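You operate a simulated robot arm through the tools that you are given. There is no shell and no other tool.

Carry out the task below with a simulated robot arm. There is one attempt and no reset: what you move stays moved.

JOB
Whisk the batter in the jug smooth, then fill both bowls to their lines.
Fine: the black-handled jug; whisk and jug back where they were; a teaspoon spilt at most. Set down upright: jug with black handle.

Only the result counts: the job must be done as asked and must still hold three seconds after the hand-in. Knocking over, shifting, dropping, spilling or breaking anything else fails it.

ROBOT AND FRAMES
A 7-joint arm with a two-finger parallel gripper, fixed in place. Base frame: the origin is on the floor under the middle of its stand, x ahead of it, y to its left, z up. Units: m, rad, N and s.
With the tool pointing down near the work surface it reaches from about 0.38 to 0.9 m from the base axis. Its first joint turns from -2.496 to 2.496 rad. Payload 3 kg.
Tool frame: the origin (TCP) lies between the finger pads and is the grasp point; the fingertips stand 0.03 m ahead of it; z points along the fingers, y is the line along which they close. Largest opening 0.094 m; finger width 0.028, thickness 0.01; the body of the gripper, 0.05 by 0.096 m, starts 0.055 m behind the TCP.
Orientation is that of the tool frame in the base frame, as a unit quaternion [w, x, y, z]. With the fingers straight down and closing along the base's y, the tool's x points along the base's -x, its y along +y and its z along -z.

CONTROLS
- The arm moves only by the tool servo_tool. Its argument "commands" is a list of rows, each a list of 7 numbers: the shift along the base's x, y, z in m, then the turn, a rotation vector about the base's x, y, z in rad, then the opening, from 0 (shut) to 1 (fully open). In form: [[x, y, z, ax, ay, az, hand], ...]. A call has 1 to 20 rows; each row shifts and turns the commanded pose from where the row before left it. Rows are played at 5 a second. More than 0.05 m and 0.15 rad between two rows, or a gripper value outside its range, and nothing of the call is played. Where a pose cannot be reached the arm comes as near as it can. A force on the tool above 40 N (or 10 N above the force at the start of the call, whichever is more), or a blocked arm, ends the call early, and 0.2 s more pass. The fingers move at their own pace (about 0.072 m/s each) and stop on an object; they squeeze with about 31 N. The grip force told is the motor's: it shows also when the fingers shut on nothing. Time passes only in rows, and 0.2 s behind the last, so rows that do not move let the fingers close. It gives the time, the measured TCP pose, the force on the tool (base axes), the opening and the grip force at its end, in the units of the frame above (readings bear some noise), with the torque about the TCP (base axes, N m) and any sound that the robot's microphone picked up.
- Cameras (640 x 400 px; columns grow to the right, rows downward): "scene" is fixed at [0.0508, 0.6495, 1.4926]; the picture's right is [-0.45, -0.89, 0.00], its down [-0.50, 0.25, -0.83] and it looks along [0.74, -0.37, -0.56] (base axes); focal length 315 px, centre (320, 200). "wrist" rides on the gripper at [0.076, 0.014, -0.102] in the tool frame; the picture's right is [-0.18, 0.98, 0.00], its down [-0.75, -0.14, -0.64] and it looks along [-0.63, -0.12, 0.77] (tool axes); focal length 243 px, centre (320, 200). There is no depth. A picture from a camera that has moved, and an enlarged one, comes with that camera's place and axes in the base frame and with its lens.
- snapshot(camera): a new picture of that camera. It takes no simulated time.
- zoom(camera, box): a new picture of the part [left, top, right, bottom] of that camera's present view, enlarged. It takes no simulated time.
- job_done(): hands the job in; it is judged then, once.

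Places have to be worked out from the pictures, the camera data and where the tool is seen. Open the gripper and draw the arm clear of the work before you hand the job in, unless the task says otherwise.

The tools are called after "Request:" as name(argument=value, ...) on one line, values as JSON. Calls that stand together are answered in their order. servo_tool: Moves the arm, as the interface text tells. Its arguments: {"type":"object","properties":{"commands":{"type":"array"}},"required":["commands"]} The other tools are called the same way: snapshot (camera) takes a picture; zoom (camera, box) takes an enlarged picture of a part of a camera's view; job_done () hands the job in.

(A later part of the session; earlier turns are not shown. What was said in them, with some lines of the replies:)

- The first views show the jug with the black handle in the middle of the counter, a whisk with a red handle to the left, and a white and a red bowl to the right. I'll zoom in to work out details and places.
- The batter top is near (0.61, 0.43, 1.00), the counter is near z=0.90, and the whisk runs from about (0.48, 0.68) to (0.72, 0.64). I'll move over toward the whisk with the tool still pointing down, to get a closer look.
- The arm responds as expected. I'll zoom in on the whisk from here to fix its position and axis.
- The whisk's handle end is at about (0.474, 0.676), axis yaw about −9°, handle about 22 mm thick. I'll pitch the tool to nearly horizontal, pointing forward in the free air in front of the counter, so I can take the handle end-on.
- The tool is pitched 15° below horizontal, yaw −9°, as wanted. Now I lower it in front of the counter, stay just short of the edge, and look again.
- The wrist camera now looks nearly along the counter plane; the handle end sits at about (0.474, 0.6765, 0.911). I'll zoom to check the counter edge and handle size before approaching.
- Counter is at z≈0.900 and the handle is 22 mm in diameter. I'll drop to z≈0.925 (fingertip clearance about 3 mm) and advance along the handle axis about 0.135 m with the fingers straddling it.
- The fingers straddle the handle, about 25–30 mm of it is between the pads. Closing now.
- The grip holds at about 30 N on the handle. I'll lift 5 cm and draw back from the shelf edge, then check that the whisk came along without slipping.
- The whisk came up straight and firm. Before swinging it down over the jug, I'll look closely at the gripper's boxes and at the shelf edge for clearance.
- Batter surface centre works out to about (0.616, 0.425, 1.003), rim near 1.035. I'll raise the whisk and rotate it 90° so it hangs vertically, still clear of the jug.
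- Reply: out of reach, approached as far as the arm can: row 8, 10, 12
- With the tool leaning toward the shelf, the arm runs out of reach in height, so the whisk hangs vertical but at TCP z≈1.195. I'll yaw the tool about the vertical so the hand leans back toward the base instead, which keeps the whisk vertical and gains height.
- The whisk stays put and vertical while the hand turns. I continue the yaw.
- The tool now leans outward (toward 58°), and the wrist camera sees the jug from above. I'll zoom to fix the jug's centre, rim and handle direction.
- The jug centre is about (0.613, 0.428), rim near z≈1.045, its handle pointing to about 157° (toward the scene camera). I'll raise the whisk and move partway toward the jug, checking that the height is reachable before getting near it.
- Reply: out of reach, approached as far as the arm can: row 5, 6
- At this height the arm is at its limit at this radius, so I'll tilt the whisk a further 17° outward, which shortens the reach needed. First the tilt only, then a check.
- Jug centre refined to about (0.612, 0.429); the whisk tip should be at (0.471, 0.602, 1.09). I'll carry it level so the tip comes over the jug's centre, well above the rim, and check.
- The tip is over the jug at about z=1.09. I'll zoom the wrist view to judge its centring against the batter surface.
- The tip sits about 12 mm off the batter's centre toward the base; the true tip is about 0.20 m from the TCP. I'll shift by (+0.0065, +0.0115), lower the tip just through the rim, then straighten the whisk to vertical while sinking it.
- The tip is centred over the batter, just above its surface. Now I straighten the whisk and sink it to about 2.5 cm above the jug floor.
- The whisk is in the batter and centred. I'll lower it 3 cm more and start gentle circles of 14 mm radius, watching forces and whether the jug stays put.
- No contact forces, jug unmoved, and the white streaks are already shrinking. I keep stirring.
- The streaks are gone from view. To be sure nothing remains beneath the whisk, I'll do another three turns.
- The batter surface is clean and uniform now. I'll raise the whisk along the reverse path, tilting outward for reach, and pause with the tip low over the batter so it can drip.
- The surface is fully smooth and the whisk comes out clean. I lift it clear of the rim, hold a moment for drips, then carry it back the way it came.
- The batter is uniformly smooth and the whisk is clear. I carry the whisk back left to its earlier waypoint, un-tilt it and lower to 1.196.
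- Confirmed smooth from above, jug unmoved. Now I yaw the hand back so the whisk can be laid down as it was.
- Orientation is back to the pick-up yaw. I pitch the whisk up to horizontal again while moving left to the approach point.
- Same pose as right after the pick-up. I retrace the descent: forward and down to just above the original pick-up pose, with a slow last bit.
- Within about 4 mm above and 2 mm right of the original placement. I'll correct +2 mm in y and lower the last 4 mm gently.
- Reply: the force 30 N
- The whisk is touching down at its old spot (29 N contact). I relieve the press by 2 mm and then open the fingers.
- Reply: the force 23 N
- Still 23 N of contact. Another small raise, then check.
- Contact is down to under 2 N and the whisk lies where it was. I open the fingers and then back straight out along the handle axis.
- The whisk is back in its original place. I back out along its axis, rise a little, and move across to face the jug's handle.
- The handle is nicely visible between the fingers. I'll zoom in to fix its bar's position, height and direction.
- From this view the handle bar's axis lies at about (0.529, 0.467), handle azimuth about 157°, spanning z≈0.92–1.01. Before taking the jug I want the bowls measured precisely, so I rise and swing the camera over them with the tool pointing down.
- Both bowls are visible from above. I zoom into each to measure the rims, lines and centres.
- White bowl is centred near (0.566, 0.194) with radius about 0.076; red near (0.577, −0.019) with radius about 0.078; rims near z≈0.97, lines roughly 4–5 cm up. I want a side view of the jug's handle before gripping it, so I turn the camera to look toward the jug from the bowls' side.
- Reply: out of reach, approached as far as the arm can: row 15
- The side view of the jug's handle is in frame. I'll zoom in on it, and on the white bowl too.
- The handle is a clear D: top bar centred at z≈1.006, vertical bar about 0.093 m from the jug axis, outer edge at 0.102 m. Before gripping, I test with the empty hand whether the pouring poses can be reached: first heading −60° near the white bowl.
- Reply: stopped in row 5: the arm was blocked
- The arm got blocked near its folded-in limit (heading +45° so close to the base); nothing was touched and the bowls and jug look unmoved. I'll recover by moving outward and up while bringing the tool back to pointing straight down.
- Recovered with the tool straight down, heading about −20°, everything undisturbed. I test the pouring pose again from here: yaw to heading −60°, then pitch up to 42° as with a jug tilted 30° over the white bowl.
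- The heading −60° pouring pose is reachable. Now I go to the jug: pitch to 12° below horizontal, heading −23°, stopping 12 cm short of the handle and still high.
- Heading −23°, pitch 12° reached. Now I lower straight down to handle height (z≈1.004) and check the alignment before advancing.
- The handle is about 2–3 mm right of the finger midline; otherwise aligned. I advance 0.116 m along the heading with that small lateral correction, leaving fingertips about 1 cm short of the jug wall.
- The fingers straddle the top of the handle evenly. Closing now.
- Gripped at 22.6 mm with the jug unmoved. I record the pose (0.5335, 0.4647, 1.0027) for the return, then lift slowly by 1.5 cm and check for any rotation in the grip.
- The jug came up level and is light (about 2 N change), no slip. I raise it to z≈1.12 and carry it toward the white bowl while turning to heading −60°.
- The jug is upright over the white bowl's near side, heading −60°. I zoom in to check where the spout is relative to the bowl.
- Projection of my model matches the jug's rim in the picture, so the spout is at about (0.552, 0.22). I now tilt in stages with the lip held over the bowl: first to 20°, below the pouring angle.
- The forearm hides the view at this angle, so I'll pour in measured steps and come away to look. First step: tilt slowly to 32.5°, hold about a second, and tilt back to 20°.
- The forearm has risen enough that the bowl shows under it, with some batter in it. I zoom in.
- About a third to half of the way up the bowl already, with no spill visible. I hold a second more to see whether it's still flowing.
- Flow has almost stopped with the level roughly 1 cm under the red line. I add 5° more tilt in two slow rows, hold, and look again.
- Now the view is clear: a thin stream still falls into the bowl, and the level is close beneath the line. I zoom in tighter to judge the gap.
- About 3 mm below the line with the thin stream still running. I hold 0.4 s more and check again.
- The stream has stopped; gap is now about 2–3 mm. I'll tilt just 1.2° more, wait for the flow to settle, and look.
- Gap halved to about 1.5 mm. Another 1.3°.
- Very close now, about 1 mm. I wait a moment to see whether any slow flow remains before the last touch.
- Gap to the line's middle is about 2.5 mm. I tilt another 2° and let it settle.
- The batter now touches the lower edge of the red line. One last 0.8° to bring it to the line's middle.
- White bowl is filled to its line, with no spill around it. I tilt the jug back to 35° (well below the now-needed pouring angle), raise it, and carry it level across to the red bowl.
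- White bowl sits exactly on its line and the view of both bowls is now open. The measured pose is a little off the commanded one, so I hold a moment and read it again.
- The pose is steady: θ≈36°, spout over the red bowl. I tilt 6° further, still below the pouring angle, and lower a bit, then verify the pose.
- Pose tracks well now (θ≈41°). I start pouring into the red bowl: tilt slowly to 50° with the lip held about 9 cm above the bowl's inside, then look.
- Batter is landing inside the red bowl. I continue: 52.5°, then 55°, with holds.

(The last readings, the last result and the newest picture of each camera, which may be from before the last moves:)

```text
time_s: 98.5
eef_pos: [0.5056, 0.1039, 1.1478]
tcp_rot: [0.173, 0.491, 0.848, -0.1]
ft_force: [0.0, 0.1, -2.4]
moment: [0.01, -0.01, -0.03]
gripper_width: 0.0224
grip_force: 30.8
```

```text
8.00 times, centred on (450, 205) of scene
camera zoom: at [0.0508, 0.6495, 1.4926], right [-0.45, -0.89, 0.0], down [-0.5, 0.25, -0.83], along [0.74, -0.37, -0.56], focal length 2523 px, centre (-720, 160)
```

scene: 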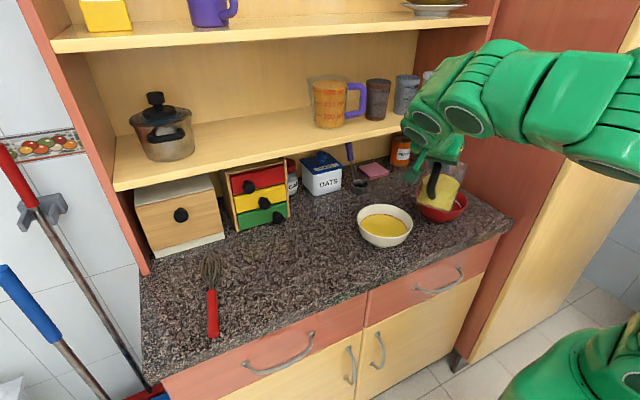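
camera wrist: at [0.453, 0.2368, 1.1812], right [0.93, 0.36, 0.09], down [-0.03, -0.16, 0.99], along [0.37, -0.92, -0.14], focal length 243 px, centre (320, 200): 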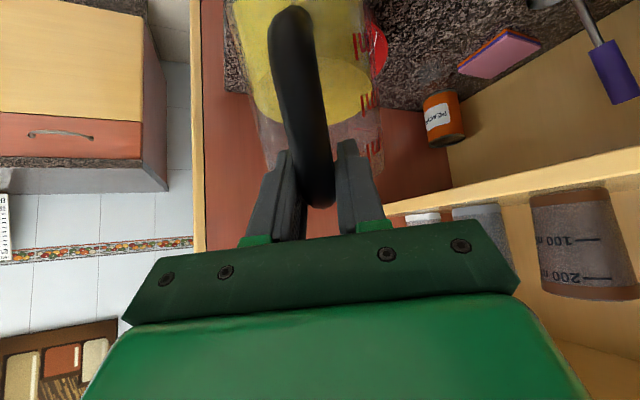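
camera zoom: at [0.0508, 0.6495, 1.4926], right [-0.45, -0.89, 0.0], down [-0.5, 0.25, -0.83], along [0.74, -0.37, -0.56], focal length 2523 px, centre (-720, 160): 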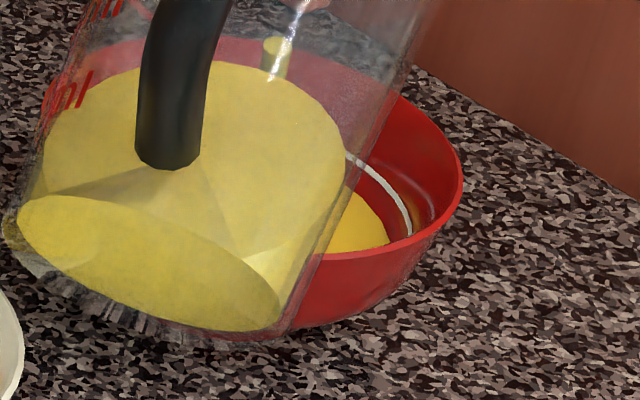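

The level is rising in the red bowl with the white line clearly above it. I continue to 57.5° and 60°.

Request:
servo_tool(commands=[[0.0022, -0.0038, 0.0047, 0.0379, 0.0217, 0, 0], [0, 0, 0, 0, 0, 0, 0], [0, 0, 0, 0, 0, 0, 0], [0.0024, -0.0041, 0.0046, 0.0379, 0.0217, 0, 0], [0, 0, 0, 0, 0, 0, 0], [0, 0, 0, 0, 0, 0, 0], [0, 0, 0, 0, 0, 0, 0], [0, 0, 0, 0, 0, 0, 0]])

Request:
zoom(camera="scene", box=[420, 180, 480, 230])

Request:
zoom(camera="scene", box=[345, 150, 505, 260])

```text
time_s: 100.3
eef_pos: [0.5115, 0.0957, 1.1584]
tcp_rot: [0.136, 0.495, 0.855, -0.078]
ft_force: [-0.5, 0.3, -2.1]
moment: [0.01, -0.01, 0.0]
gripper_width: 0.0224
grip_force: 30.5
```

```text
8.00 times, centred on (450, 205) of scene
camera zoom: at [0.0508, 0.6495, 1.4926], right [-0.45, -0.89, 0.0], down [-0.5, 0.25, -0.83], along [0.74, -0.37, -0.56], focal length 2523 px, centre (-720, 160)
```

zoom: 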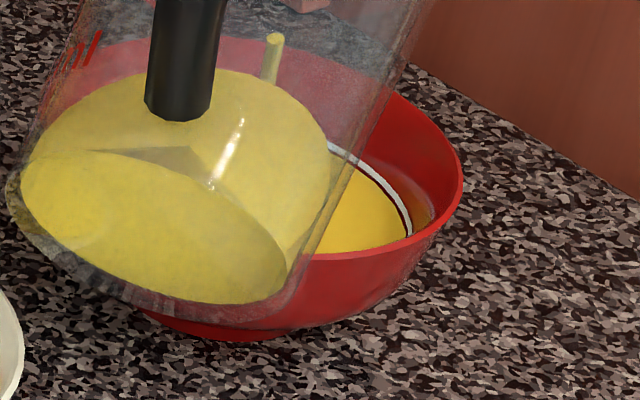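

```text
3.64 times, centred on (425, 205) of scene
camera zoom: at [0.0508, 0.6495, 1.4926], right [-0.45, -0.89, 0.0], down [-0.5, 0.25, -0.83], along [0.74, -0.37, -0.56], focal length 1147 px, centre (-62, 182)
```

zoom: 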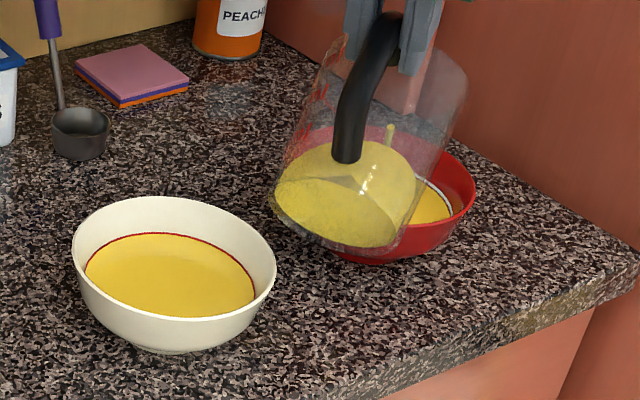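

Now only a few millimetres below the white line, with a stream still falling. I hold and let it settle before adding anything.

Request:
servo_tool(commands=[[0, 0, 0, 0, 0, 0, 0], [0, 0, 0, 0, 0, 0, 0], [0, 0, 0, 0, 0, 0, 0]])

Request:
zoom(camera="scene", box=[440, 190, 470, 215])

```text
time_s: 101.1
eef_pos: [0.5127, 0.0964, 1.158]
tcp_rot: [0.136, 0.496, 0.854, -0.078]
ft_force: [0.0, -0.2, -2.2]
moment: [0.01, 0.0, -0.01]
gripper_width: 0.0224
grip_force: 30.8
```

```text
16.00 times, centred on (455, 202) of scene
camera zoom: at [0.0508, 0.6495, 1.4926], right [-0.45, -0.89, 0.0], down [-0.5, 0.25, -0.83], along [0.74, -0.37, -0.56], focal length 5046 px, centre (-1840, 160)
```

zoom: 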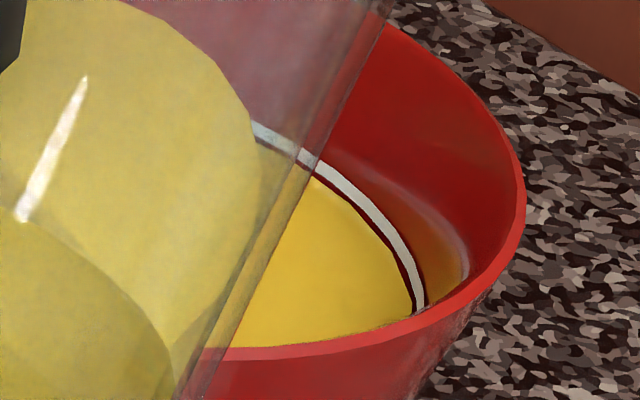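

About 1.3 mm under the line's lower edge. I tilt 1.5° more and let it settle.

Request:
servo_tool(commands=[[0.0014, -0.0025, 0.0026, 0.0227, 0.013, 0, 0], [0, 0, 0, 0, 0, 0, 0], [0, 0, 0, 0, 0, 0, 0], [0, 0, 0, 0, 0, 0, 0], [0, 0, 0, 0, 0, 0, 0], [0, 0, 0, 0, 0, 0, 0], [0, 0, 0, 0, 0, 0, 0]])

Request:
zoom(camera="scene", box=[440, 190, 470, 215])

```text
time_s: 102.7
eef_pos: [0.5136, 0.0939, 1.1615]
tcp_rot: [0.125, 0.495, 0.857, -0.071]
ft_force: [0.3, -0.7, -2.4]
moment: [0.01, 0.03, 0.0]
gripper_width: 0.0226
grip_force: 31.1
```

```text
16.00 times, centred on (455, 202) of scene
camera zoom: at [0.0508, 0.6495, 1.4926], right [-0.45, -0.89, 0.0], down [-0.5, 0.25, -0.83], along [0.74, -0.37, -0.56], focal length 5046 px, centre (-1840, 160)
```

zoom: 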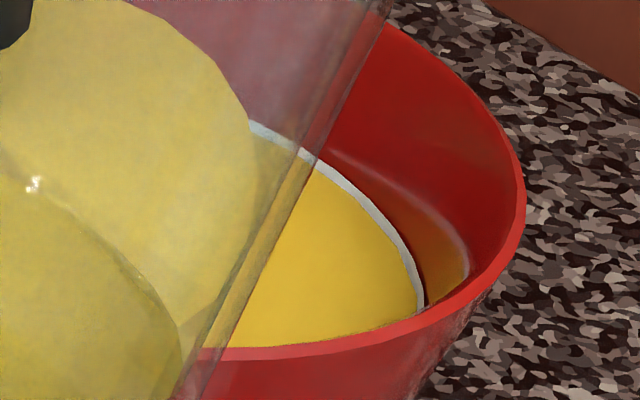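

The batter now meets the white line. I check for residual flow with a wider look after a brief hold.

Request:
servo_tool(commands=[[0, 0, 0, 0, 0, 0, 0], [0, 0, 0, 0, 0, 0, 0]])

Request:
zoom(camera="scene", box=[420, 180, 480, 230])

Request:
zoom(camera="scene", box=[448, 195, 468, 212])

```text
time_s: 103.3
eef_pos: [0.5138, 0.0928, 1.1618]
tcp_rot: [0.125, 0.496, 0.856, -0.071]
ft_force: [-0.5, 0.3, -3.4]
moment: [0.0, 0.01, -0.03]
gripper_width: 0.0223
grip_force: 31.1
```

```text
8.00 times, centred on (450, 205) of scene
camera zoom: at [0.0508, 0.6495, 1.4926], right [-0.45, -0.89, 0.0], down [-0.5, 0.25, -0.83], along [0.74, -0.37, -0.56], focal length 2523 px, centre (-720, 160)
```

zoom: 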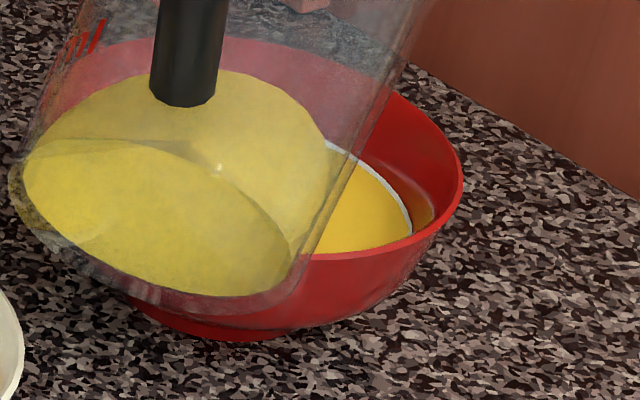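

```text
16.00 times, centred on (458, 204) of scene
camera zoom: at [0.0508, 0.6495, 1.4926], right [-0.45, -0.89, 0.0], down [-0.5, 0.25, -0.83], along [0.74, -0.37, -0.56], focal length 5046 px, centre (-1888, 144)
```

zoom: 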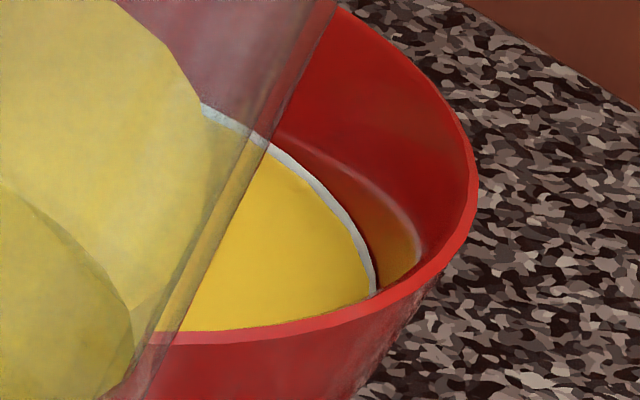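

Red bowl is at its line and the stream has stopped. I tilt the jug back while keeping the lip over the bowl, then raise it.

Request:
servo_tool(commands=[[-0.0034, 0.006, 0.002, -0.0606, -0.0347, 0, 0], [-0.0034, 0.006, 0.002, -0.0606, -0.0347, 0, 0], [-0.0034, 0.006, 0.002, -0.0606, -0.0347, 0, 0], [-0.0034, 0.006, 0.002, -0.0606, -0.0347, 0, 0], [0, 0, 0, 0, 0, 0, 0], [0, 0, 0, 0, 0, 0, 0], [0, 0, 0.012, 0, 0, 0, 0], [0, 0, 0.013, 0, 0, 0, 0], [0, 0, 0, 0, 0, 0, 0]])

Request:
zoom(camera="scene", box=[345, 150, 505, 260])

```text
time_s: 105.3
eef_pos: [0.4991, 0.1182, 1.1921]
tcp_rot: [0.242, 0.481, 0.831, -0.139]
ft_force: [-0.6, 0.0, -2.7]
moment: [-0.02, -0.03, 0.0]
gripper_width: 0.0228
grip_force: 31.1
```

```text
3.64 times, centred on (425, 205) of scene
camera zoom: at [0.0508, 0.6495, 1.4926], right [-0.45, -0.89, 0.0], down [-0.5, 0.25, -0.83], along [0.74, -0.37, -0.56], focal length 1147 px, centre (-62, 182)
```

zoom: 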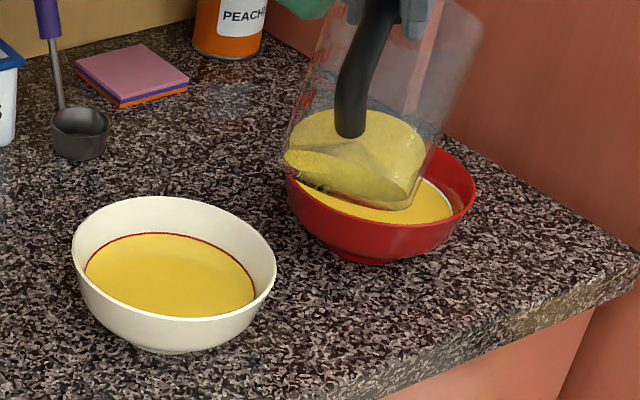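

Both bowls look right. I carry the jug back toward its place, levelling it gradually as it passes well above the white bowl.

Request:
servo_tool(commands=[[-0.0023, 0.0253, 0, -0.0766, -0.0438, 0, 0], [-0.0023, 0.0253, 0, -0.0766, -0.0438, 0, 0], [-0.0023, 0.0253, 0, -0.0766, -0.0438, 0, 0], [-0.0023, 0.0253, 0, -0.0766, -0.0438, 0, 0], [-0.0023, 0.0253, 0, -0.0766, -0.0438, 0, 0], [-0.0023, 0.0253, 0, -0.0766, -0.0438, 0, 0], [-0.0023, 0.0253, 0, -0.0766, -0.0438, 0, 0], [-0.0023, 0.0253, 0, -0.0766, -0.0438, 0, 0], [-0.0023, 0.0253, 0, -0.0766, -0.0438, 0, 0], [0, 0, 0, 0, 0, 0, 0]])

Request:
snapshot(camera="scene")

Request:
snapshot(camera="wrist")

```text
time_s: 107.5
eef_pos: [0.4791, 0.3454, 1.1957]
tcp_rot: [0.546, 0.389, 0.672, -0.316]
ft_force: [0.1, 0.8, -1.9]
moment: [0.12, 0.08, -0.01]
gripper_width: 0.0228
grip_force: 30.9
```

```text
taken
```

scene: 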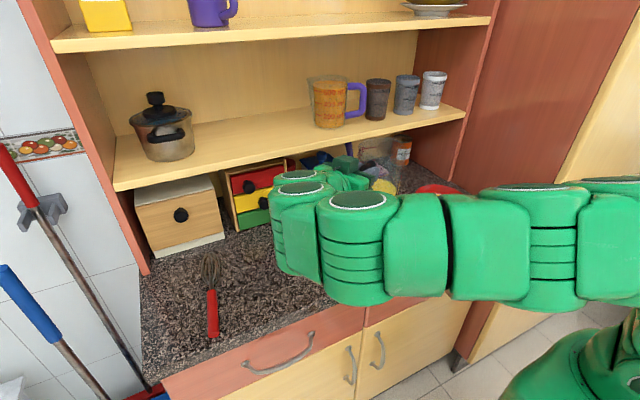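

```text
taken
camera wrist: at [0.434, 0.4523, 1.141], right [0.87, 0.46, 0.18], down [-0.36, 0.34, 0.87], along [0.34, -0.82, 0.46], focal length 243 px, centre (320, 200)
```

wrist: 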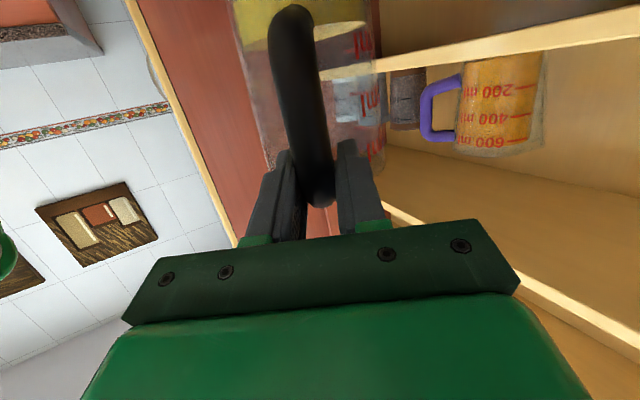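

Jug upright again at the earlier waypoint. Now I return to above its original spot, reversing the yaw.

Request:
servo_tool(commands=[[0.0055, 0.0119, -0.007, 0, 0, 0.0645, 0], [0.0055, 0.0119, -0.007, 0, 0, 0.0645, 0], [0.0055, 0.0119, -0.007, 0, 0, 0.0645, 0], [0.0055, 0.0119, -0.007, 0, 0, 0.0645, 0], [0.0055, 0.0119, -0.007, 0, 0, 0.0645, 0], [0.0055, 0.0119, -0.007, 0, 0, 0.0645, 0], [0.0055, 0.0119, -0.007, 0, 0, 0.0645, 0], [0.0055, 0.0119, -0.007, 0, 0, 0.0645, 0], [0.0055, 0.0119, -0.007, 0, 0, 0.0645, 0], [0.0055, 0.0119, -0.007, 0, 0, 0.0645, 0], [0, 0, 0, 0, 0, 0, 0]])

Request:
snapshot(camera="scene")

```text
time_s: 109.9
eef_pos: [0.536, 0.4655, 1.1251]
tcp_rot: [0.616, 0.155, 0.762, -0.126]
ft_force: [0.7, -0.8, -3.4]
moment: [0.03, 0.12, 0.0]
gripper_width: 0.0222
grip_force: 31.1
```

```text
taken
```

scene: 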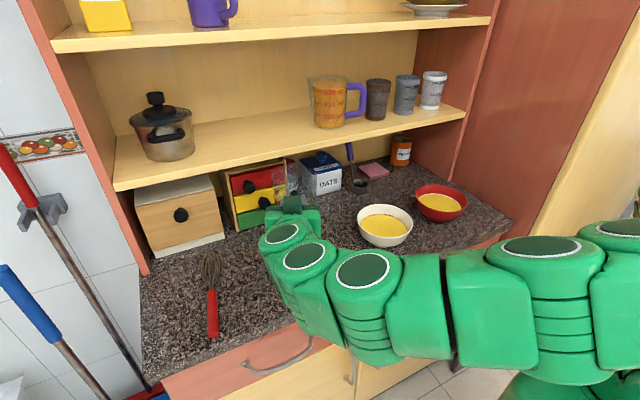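

Orientation matches the pick-up exactly. Now I lower it to 15 mm above the counter with a 2 mm correction, and check the readings and bowls.

Request:
servo_tool(commands=[[-0.001, -0.0005, -0.025, 0, 0, 0, 0], [-0.001, -0.0005, -0.025, 0, 0, 0, 0], [0, 0, -0.025, 0, 0, 0, 0], [0, 0, -0.02, 0, 0, 0, 0], [0, 0, -0.013, 0, 0, 0, 0], [0, 0, 0, 0, 0, 0, 0], [0, 0, 0, 0, 0, 0, 0]])

Request:
zoom(camera="scene", box=[230, 190, 370, 310])

Request:
zoom(camera="scene", box=[345, 170, 485, 260])

Request:
snapshot(camera="wrist")

```text
time_s: 111.5
eef_pos: [0.5308, 0.4657, 1.0146]
tcp_rot: [0.617, 0.155, 0.761, -0.126]
ft_force: [0.1, -0.1, -2.9]
moment: [0.05, 0.11, -0.01]
gripper_width: 0.0225
grip_force: 31.3
```

```text
3.33 times, centred on (300, 250) of scene
camera zoom: at [0.0508, 0.6495, 1.4926], right [-0.45, -0.89, 0.0], down [-0.5, 0.25, -0.83], along [0.74, -0.37, -0.56], focal length 1051 px, centre (387, 33)
```

zoom: 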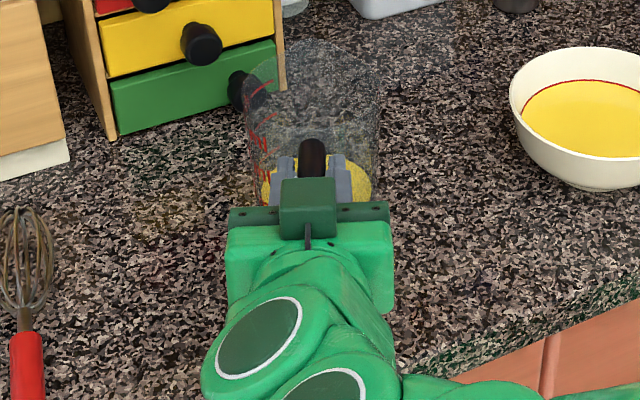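

```text
4.44 times, centred on (415, 215) of scene
camera zoom: at [0.0508, 0.6495, 1.4926], right [-0.45, -0.89, 0.0], down [-0.5, 0.25, -0.83], along [0.74, -0.37, -0.56], focal length 1402 px, centre (-102, 133)
```

zoom: 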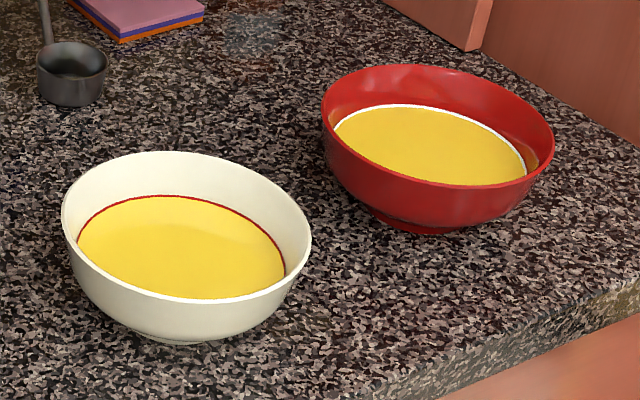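

```text
taken
camera wrist: at [0.429, 0.5228, 0.9614], right [0.42, 0.89, 0.18], down [-0.49, 0.06, 0.87], along [0.76, -0.45, 0.46], focal length 243 px, centre (320, 200)
```

wrist: 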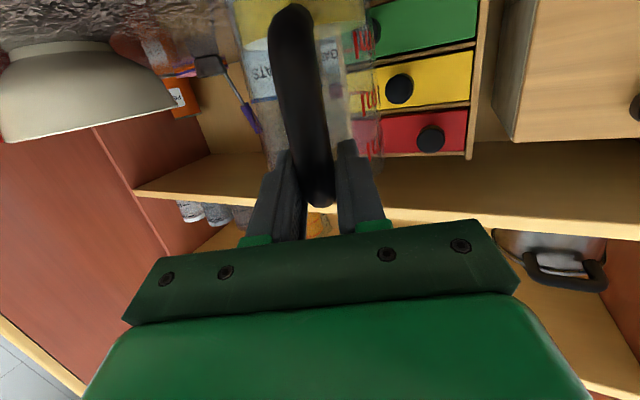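

Bowls are both on their lines and the counter is clean. I correct +2.5 mm in x, −1 mm in y, and lower most of the remaining way gently.

Request:
servo_tool(commands=[[0.0025, -0.001, 0, 0, 0, 0, 0], [0, 0, -0.003, 0, 0, 0, 0], [0, 0, -0.003, 0, 0, 0, 0], [0, 0, -0.002, 0, 0, 0, 0], [0, 0, 0, 0, 0, 0, 0]])

Request:
zoom(camera="scene", box=[230, 190, 370, 310])

```text
time_s: 112.7
eef_pos: [0.5353, 0.4622, 1.0074]
tcp_rot: [0.617, 0.156, 0.761, -0.127]
ft_force: [-0.2, -0.9, -2.7]
moment: [0.06, 0.13, 0.0]
gripper_width: 0.0226
grip_force: 31.0
```

```text
3.33 times, centred on (300, 250) of scene
camera zoom: at [0.0508, 0.6495, 1.4926], right [-0.45, -0.89, 0.0], down [-0.5, 0.25, -0.83], along [0.74, -0.37, -0.56], focal length 1051 px, centre (387, 33)
```

zoom: 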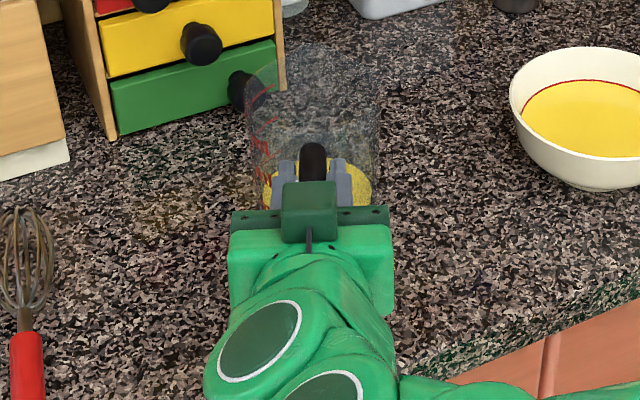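

I take another steady reading to average out the noise before setting down.

Request:
servo_tool(commands=[[0, 0, -0.002, 0, 0, 0, 0], [0, 0, 0, 0, 0, 0, 0]])

Request:
snapshot(camera="wrist")

```text
time_s: 113.3
eef_pos: [0.5352, 0.4631, 1.0058]
tcp_rot: [0.616, 0.155, 0.762, -0.126]
ft_force: [0.4, -0.5, -2.3]
moment: [0.05, 0.12, 0.02]
gripper_width: 0.0229
grip_force: 31.3
```

```text
taken
camera wrist: at [0.4332, 0.5205, 0.9525], right [0.42, 0.89, 0.18], down [-0.49, 0.06, 0.87], along [0.76, -0.45, 0.46], focal length 243 px, centre (320, 200)
```

wrist: 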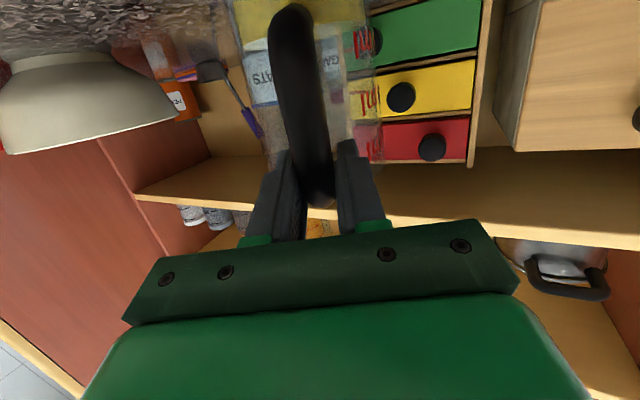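

About 2 mm forward and 2 mm right of the original; I correct (−0.002, +0.0018) and lower the last 3 mm in 1 mm steps.

Request:
servo_tool(commands=[[-0.002, 0.0018, 0, 0, 0, 0, 0], [0, 0, -0.001, 0, 0, 0, 0], [0, 0, -0.001, 0, 0, 0, 0], [0, 0, -0.001, 0, 0, 0, 0], [0, 0, 0, 0, 0, 0, 0]])

Request:
zoom(camera="scene", box=[230, 190, 370, 310])

```text
time_s: 114.5
eef_pos: [0.5318, 0.4639, 1.0032]
tcp_rot: [0.617, 0.154, 0.762, -0.125]
ft_force: [-4.8, 2.1, 9.9]
moment: [-0.15, -0.38, -0.01]
gripper_width: 0.0224
grip_force: 31.2
```

```text
3.33 times, centred on (300, 250) of scene
camera zoom: at [0.0508, 0.6495, 1.4926], right [-0.45, -0.89, 0.0], down [-0.5, 0.25, -0.83], along [0.74, -0.37, -0.56], focal length 1051 px, centre (387, 33)
```

zoom: 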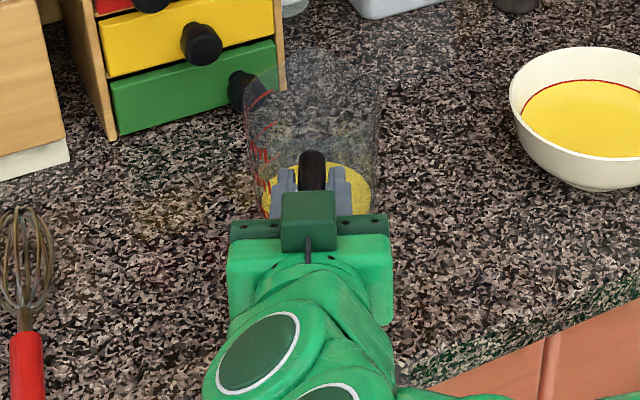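

The jug is on the counter (contact force appears) and the picture matches the original. I ease off 1 mm and then open the fingers.

Request:
servo_tool(commands=[[0, 0, 0.001, 0, 0, 0, 0], [0, 0, 0, 0, 0, 0, 0]])

```text
time_s: 115.1
eef_pos: [0.532, 0.4633, 1.0032]
tcp_rot: [0.617, 0.155, 0.762, -0.126]
ft_force: [-1.0, 0.3, -1.8]
moment: [0.06, 0.15, 0.03]
gripper_width: 0.0223
grip_force: 31.0
```

The jug is within a fraction of a millimetre of the counter with almost no load. Opening the fingers.

Request:
servo_tool(commands=[[0, 0, -0.0005, 0, 0, 0, 0], [0, 0, 0, 0, 0, 0, 0.3], [0, 0, 0, 0, 0, 0, 0.6], [0, 0, 0, 0, 0, 0, 1], [0, 0, 0, 0, 0, 0, 1], [0, 0, 0, 0, 0, 0, 1]])

Request:
snapshot(camera="wrist")

Request:
zoom(camera="scene", box=[230, 190, 370, 310])

```text
time_s: 116.5
eef_pos: [0.5323, 0.4647, 1.0029]
tcp_rot: [0.617, 0.154, 0.761, -0.125]
ft_force: [-0.5, 0.1, 0.2]
moment: [0.03, 0.03, 0.0]
gripper_width: 0.0938
grip_force: 0.2
```

```text
taken
camera wrist: at [0.4308, 0.5222, 0.9491], right [0.42, 0.89, 0.18], down [-0.49, 0.06, 0.87], along [0.76, -0.45, 0.46], focal length 243 px, centre (320, 200)
```

wrist: 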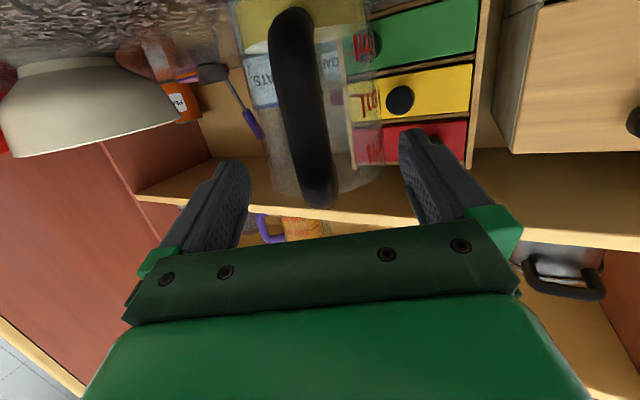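

```text
3.33 times, centred on (300, 250) of scene
camera zoom: at [0.0508, 0.6495, 1.4926], right [-0.45, -0.89, 0.0], down [-0.5, 0.25, -0.83], along [0.74, -0.37, -0.56], focal length 1051 px, centre (387, 33)
```

zoom: 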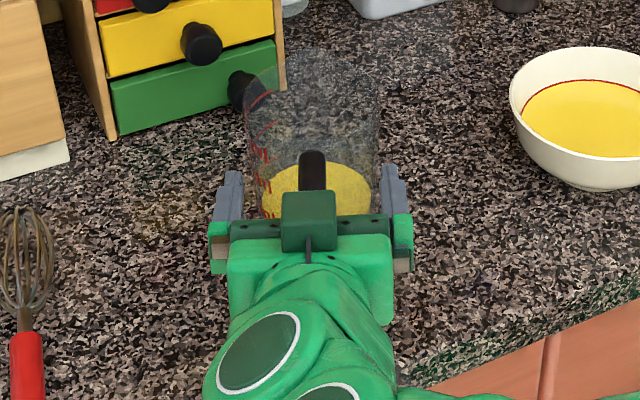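

The jug stands upright where it was. I back straight out along the approach line and then rise clear.

Request:
servo_tool(commands=[[-0.0267, 0.0113, 0, 0, 0, 0, 1], [-0.0267, 0.0113, 0, 0, 0, 0, 1], [-0.0267, 0.0113, 0, 0, 0, 0, 1], [-0.0267, 0.0113, 0, 0, 0, 0, 1], [-0.01, 0, 0.03, 0, 0, 0, 1], [-0.01, 0, 0.04, 0, 0, 0, 1], [-0.01, 0, 0.04, 0, 0, 0, 1], [0, 0, 0.04, 0, 0, 0, 1], [0, 0, 0, 0, 0, 0, 1]])

Request:
snapshot(camera="scene")

Request:
zoom(camera="scene", box=[250, 200, 350, 290])

Request:
zoom(camera="scene", box=[345, 170, 485, 260])

Request:
zoom(camera="scene", box=[140, 240, 300, 340])

```text
time_s: 118.5
eef_pos: [0.3979, 0.5102, 1.1543]
tcp_rot: [0.616, 0.155, 0.762, -0.126]
ft_force: [-0.1, 1.1, 0.3]
moment: [-0.02, 0.04, -0.02]
gripper_width: 0.0936
grip_force: 0.1
```

```text
taken
```

scene: 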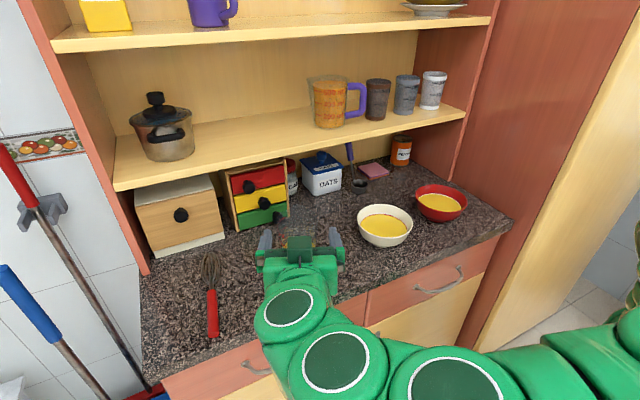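

```text
4.44 times, centred on (300, 245) of scene
camera zoom: at [0.0508, 0.6495, 1.4926], right [-0.45, -0.89, 0.0], down [-0.5, 0.25, -0.83], along [0.74, -0.37, -0.56], focal length 1402 px, centre (409, 0)
```

zoom: 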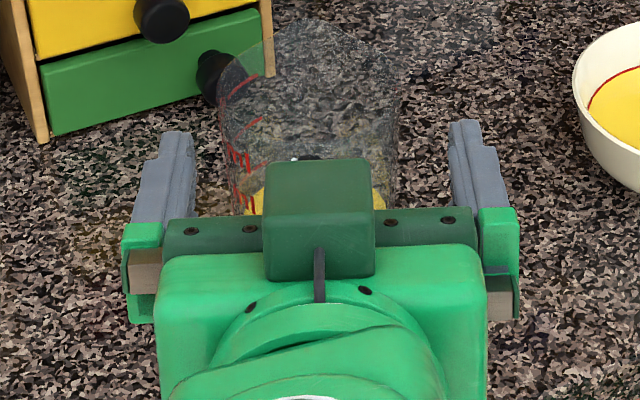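

```text
4.44 times, centred on (415, 215) of scene
camera zoom: at [0.0508, 0.6495, 1.4926], right [-0.45, -0.89, 0.0], down [-0.5, 0.25, -0.83], along [0.74, -0.37, -0.56], focal length 1402 px, centre (-102, 133)
```

zoom: 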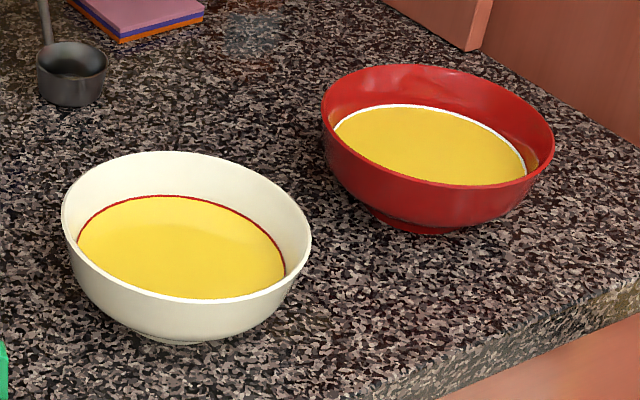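

```text
4.00 times, centred on (220, 290) of scene
camera zoom: at [0.0508, 0.6495, 1.4926], right [-0.45, -0.89, 0.0], down [-0.5, 0.25, -0.83], along [0.74, -0.37, -0.56], focal length 1262 px, centre (720, -160)
```

zoom: 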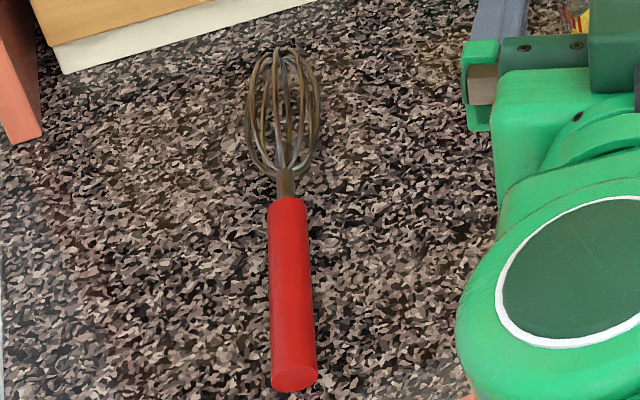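

Whisk is within about 2 mm of its original place and both bowls sit on their lines. I now draw the arm back to its starting pose and verify the jug with a clear view.

Request:
servo_tool(commands=[[-0.0126, -0.0153, 0.0176, 0, 0, 0, 1], [-0.0126, -0.0153, 0.0176, 0.0532, 0.1252, 0, 1], [-0.0126, -0.0153, 0.0176, 0.0532, 0.1252, 0, 1], [-0.0126, -0.0153, 0.0176, 0.0532, 0.1252, 0, 1], [-0.0126, -0.0153, 0.0176, 0.0532, 0.1252, 0, 1], [-0.0126, -0.0153, 0.0176, 0.0532, 0.1252, 0, 1], [-0.0126, -0.0153, 0.0176, 0.0532, 0.1252, 0, 1], [-0.0126, -0.0153, 0.0176, 0.0532, 0.1252, 0, 1], [-0.0126, -0.0153, 0.0176, 0.0532, 0.1252, 0, 1], [-0.0126, -0.0153, 0.0176, 0.0532, 0.1252, 0, 1], [0, 0, 0, 0.0532, 0.1252, 0, 1], [0, 0, 0, 0, 0, 0, 1]])

Request:
snapshot(camera="scene")

Request:
zoom(camera="scene", box=[240, 180, 400, 280])

Request:
snapshot(camera="wrist")

```text
time_s: 121.3
eef_pos: [0.2926, 0.367, 1.2937]
tcp_rot: [-0.031, 0.205, 0.978, -0.034]
ft_force: [-0.5, 0.0, 0.2]
moment: [0.01, -0.03, -0.02]
gripper_width: 0.0938
grip_force: 0.1
stopped in row 12: the arm was blocked; the commanded pose is now the measured one
```

```text
taken
```

scene: 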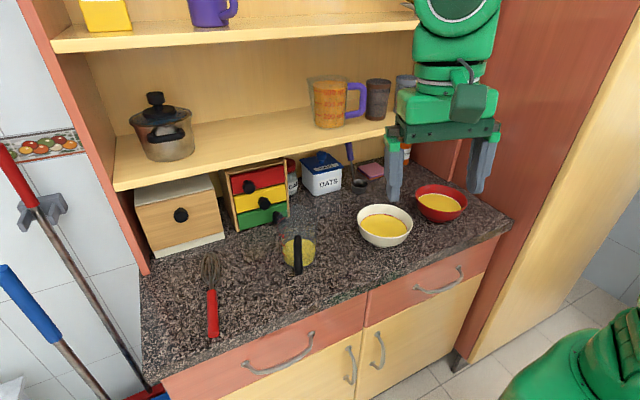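

```text
4.00 times, centred on (320, 230) of scene
camera zoom: at [0.0508, 0.6495, 1.4926], right [-0.45, -0.89, 0.0], down [-0.5, 0.25, -0.83], along [0.74, -0.37, -0.56], focal length 1262 px, centre (320, 80)
```

zoom: 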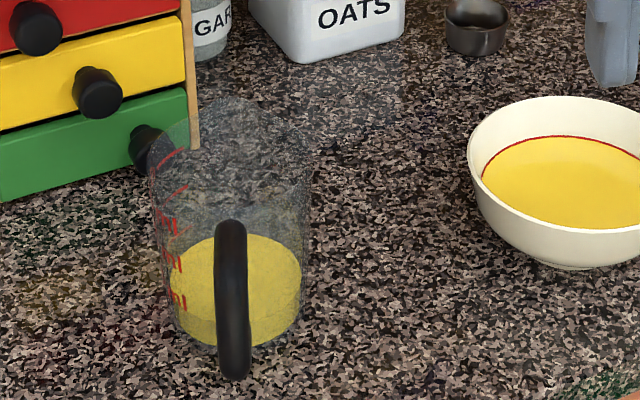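

```text
taken
camera wrist: at [0.2362, 0.4156, 1.3978], right [0.56, 0.82, -0.09], down [0.68, -0.4, 0.61], along [0.47, -0.4, -0.78], focal length 243 px, centre (320, 200)
```

wrist: 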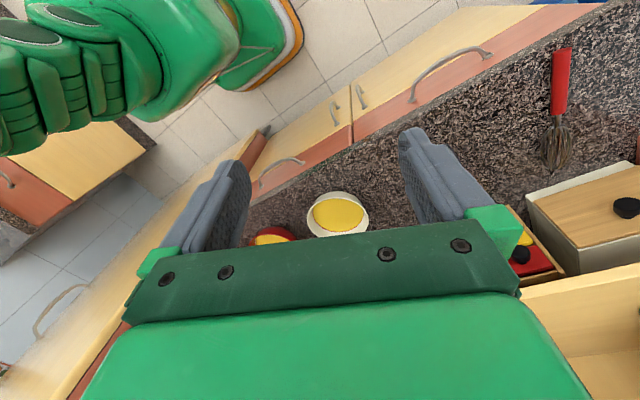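

The jug is exactly where it started, upright, with the leftover batter in it. The arm stopped just short of its start pose near its folded limit; I hold briefly to confirm that it is still and everything stays put.

Request:
servo_tool(commands=[[0, 0, 0, 0, 0, 0, 1], [0, 0, 0, 0, 0, 0, 1], [0, 0, 0, 0, 0, 0, 1], [0, 0, 0, 0, 0, 0, 1], [0, 0, 0, 0, 0, 0, 1]])

Request:
zoom(camera="scene", box=[345, 170, 485, 260])

Request:
snapshot(camera="scene")

```text
time_s: 122.5
eef_pos: [0.2921, 0.3658, 1.2966]
tcp_rot: [-0.032, 0.205, 0.978, -0.03]
ft_force: [0.6, -0.1, -0.6]
moment: [0.01, -0.03, 0.02]
gripper_width: 0.094
grip_force: 0.0
```

```text
4.44 times, centred on (415, 215) of scene
camera zoom: at [0.0508, 0.6495, 1.4926], right [-0.45, -0.89, 0.0], down [-0.5, 0.25, -0.83], along [0.74, -0.37, -0.56], focal length 1402 px, centre (-102, 133)
```

zoom: 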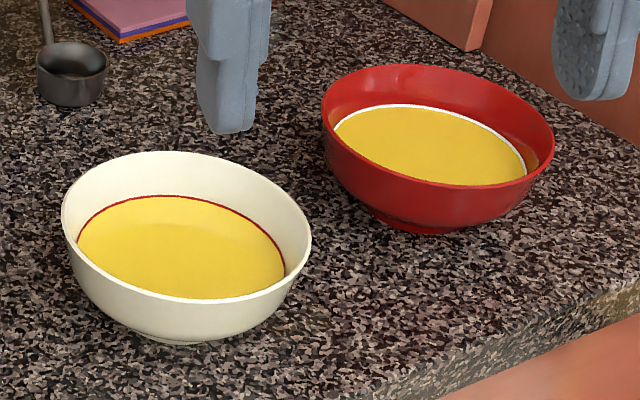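

```text
taken
```

scene: 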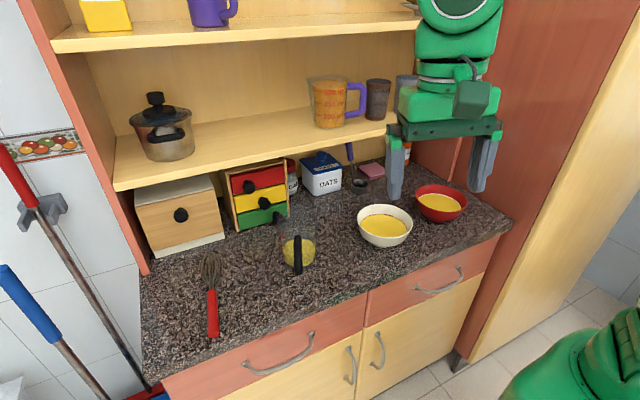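

The batter is smooth, both bowls are on their lines, and the whisk and jug are back where they were with no visible spill. The gripper is open and clear of the work, and the arm is still, so I hand the job in.

Request:
job_done()

```text
The job is handed in.
```

The job is handed in; I haven't seen the judge's result, so what follows is from the last pictures.

- **Batter:** whisked smooth; the white streaks are gone from the surface.
- **Bowls:** both the white and the red bowl are filled to about the middle of their lines. I saw no batter on the counter around either one.
- **Whisk:** lying within about 2 mm of where it started.
- **Jug:** the black-handled jug stands upright in its original spot, with the leftover batter still in it.

The arm was stopped twice as "blocked" near its folded-in limit: once while I tested a pouring position with the empty gripper, and once at the end while drawing back. Nothing looked moved either time. It now rests just short of its starting position, with the gripper open and clear of the work.
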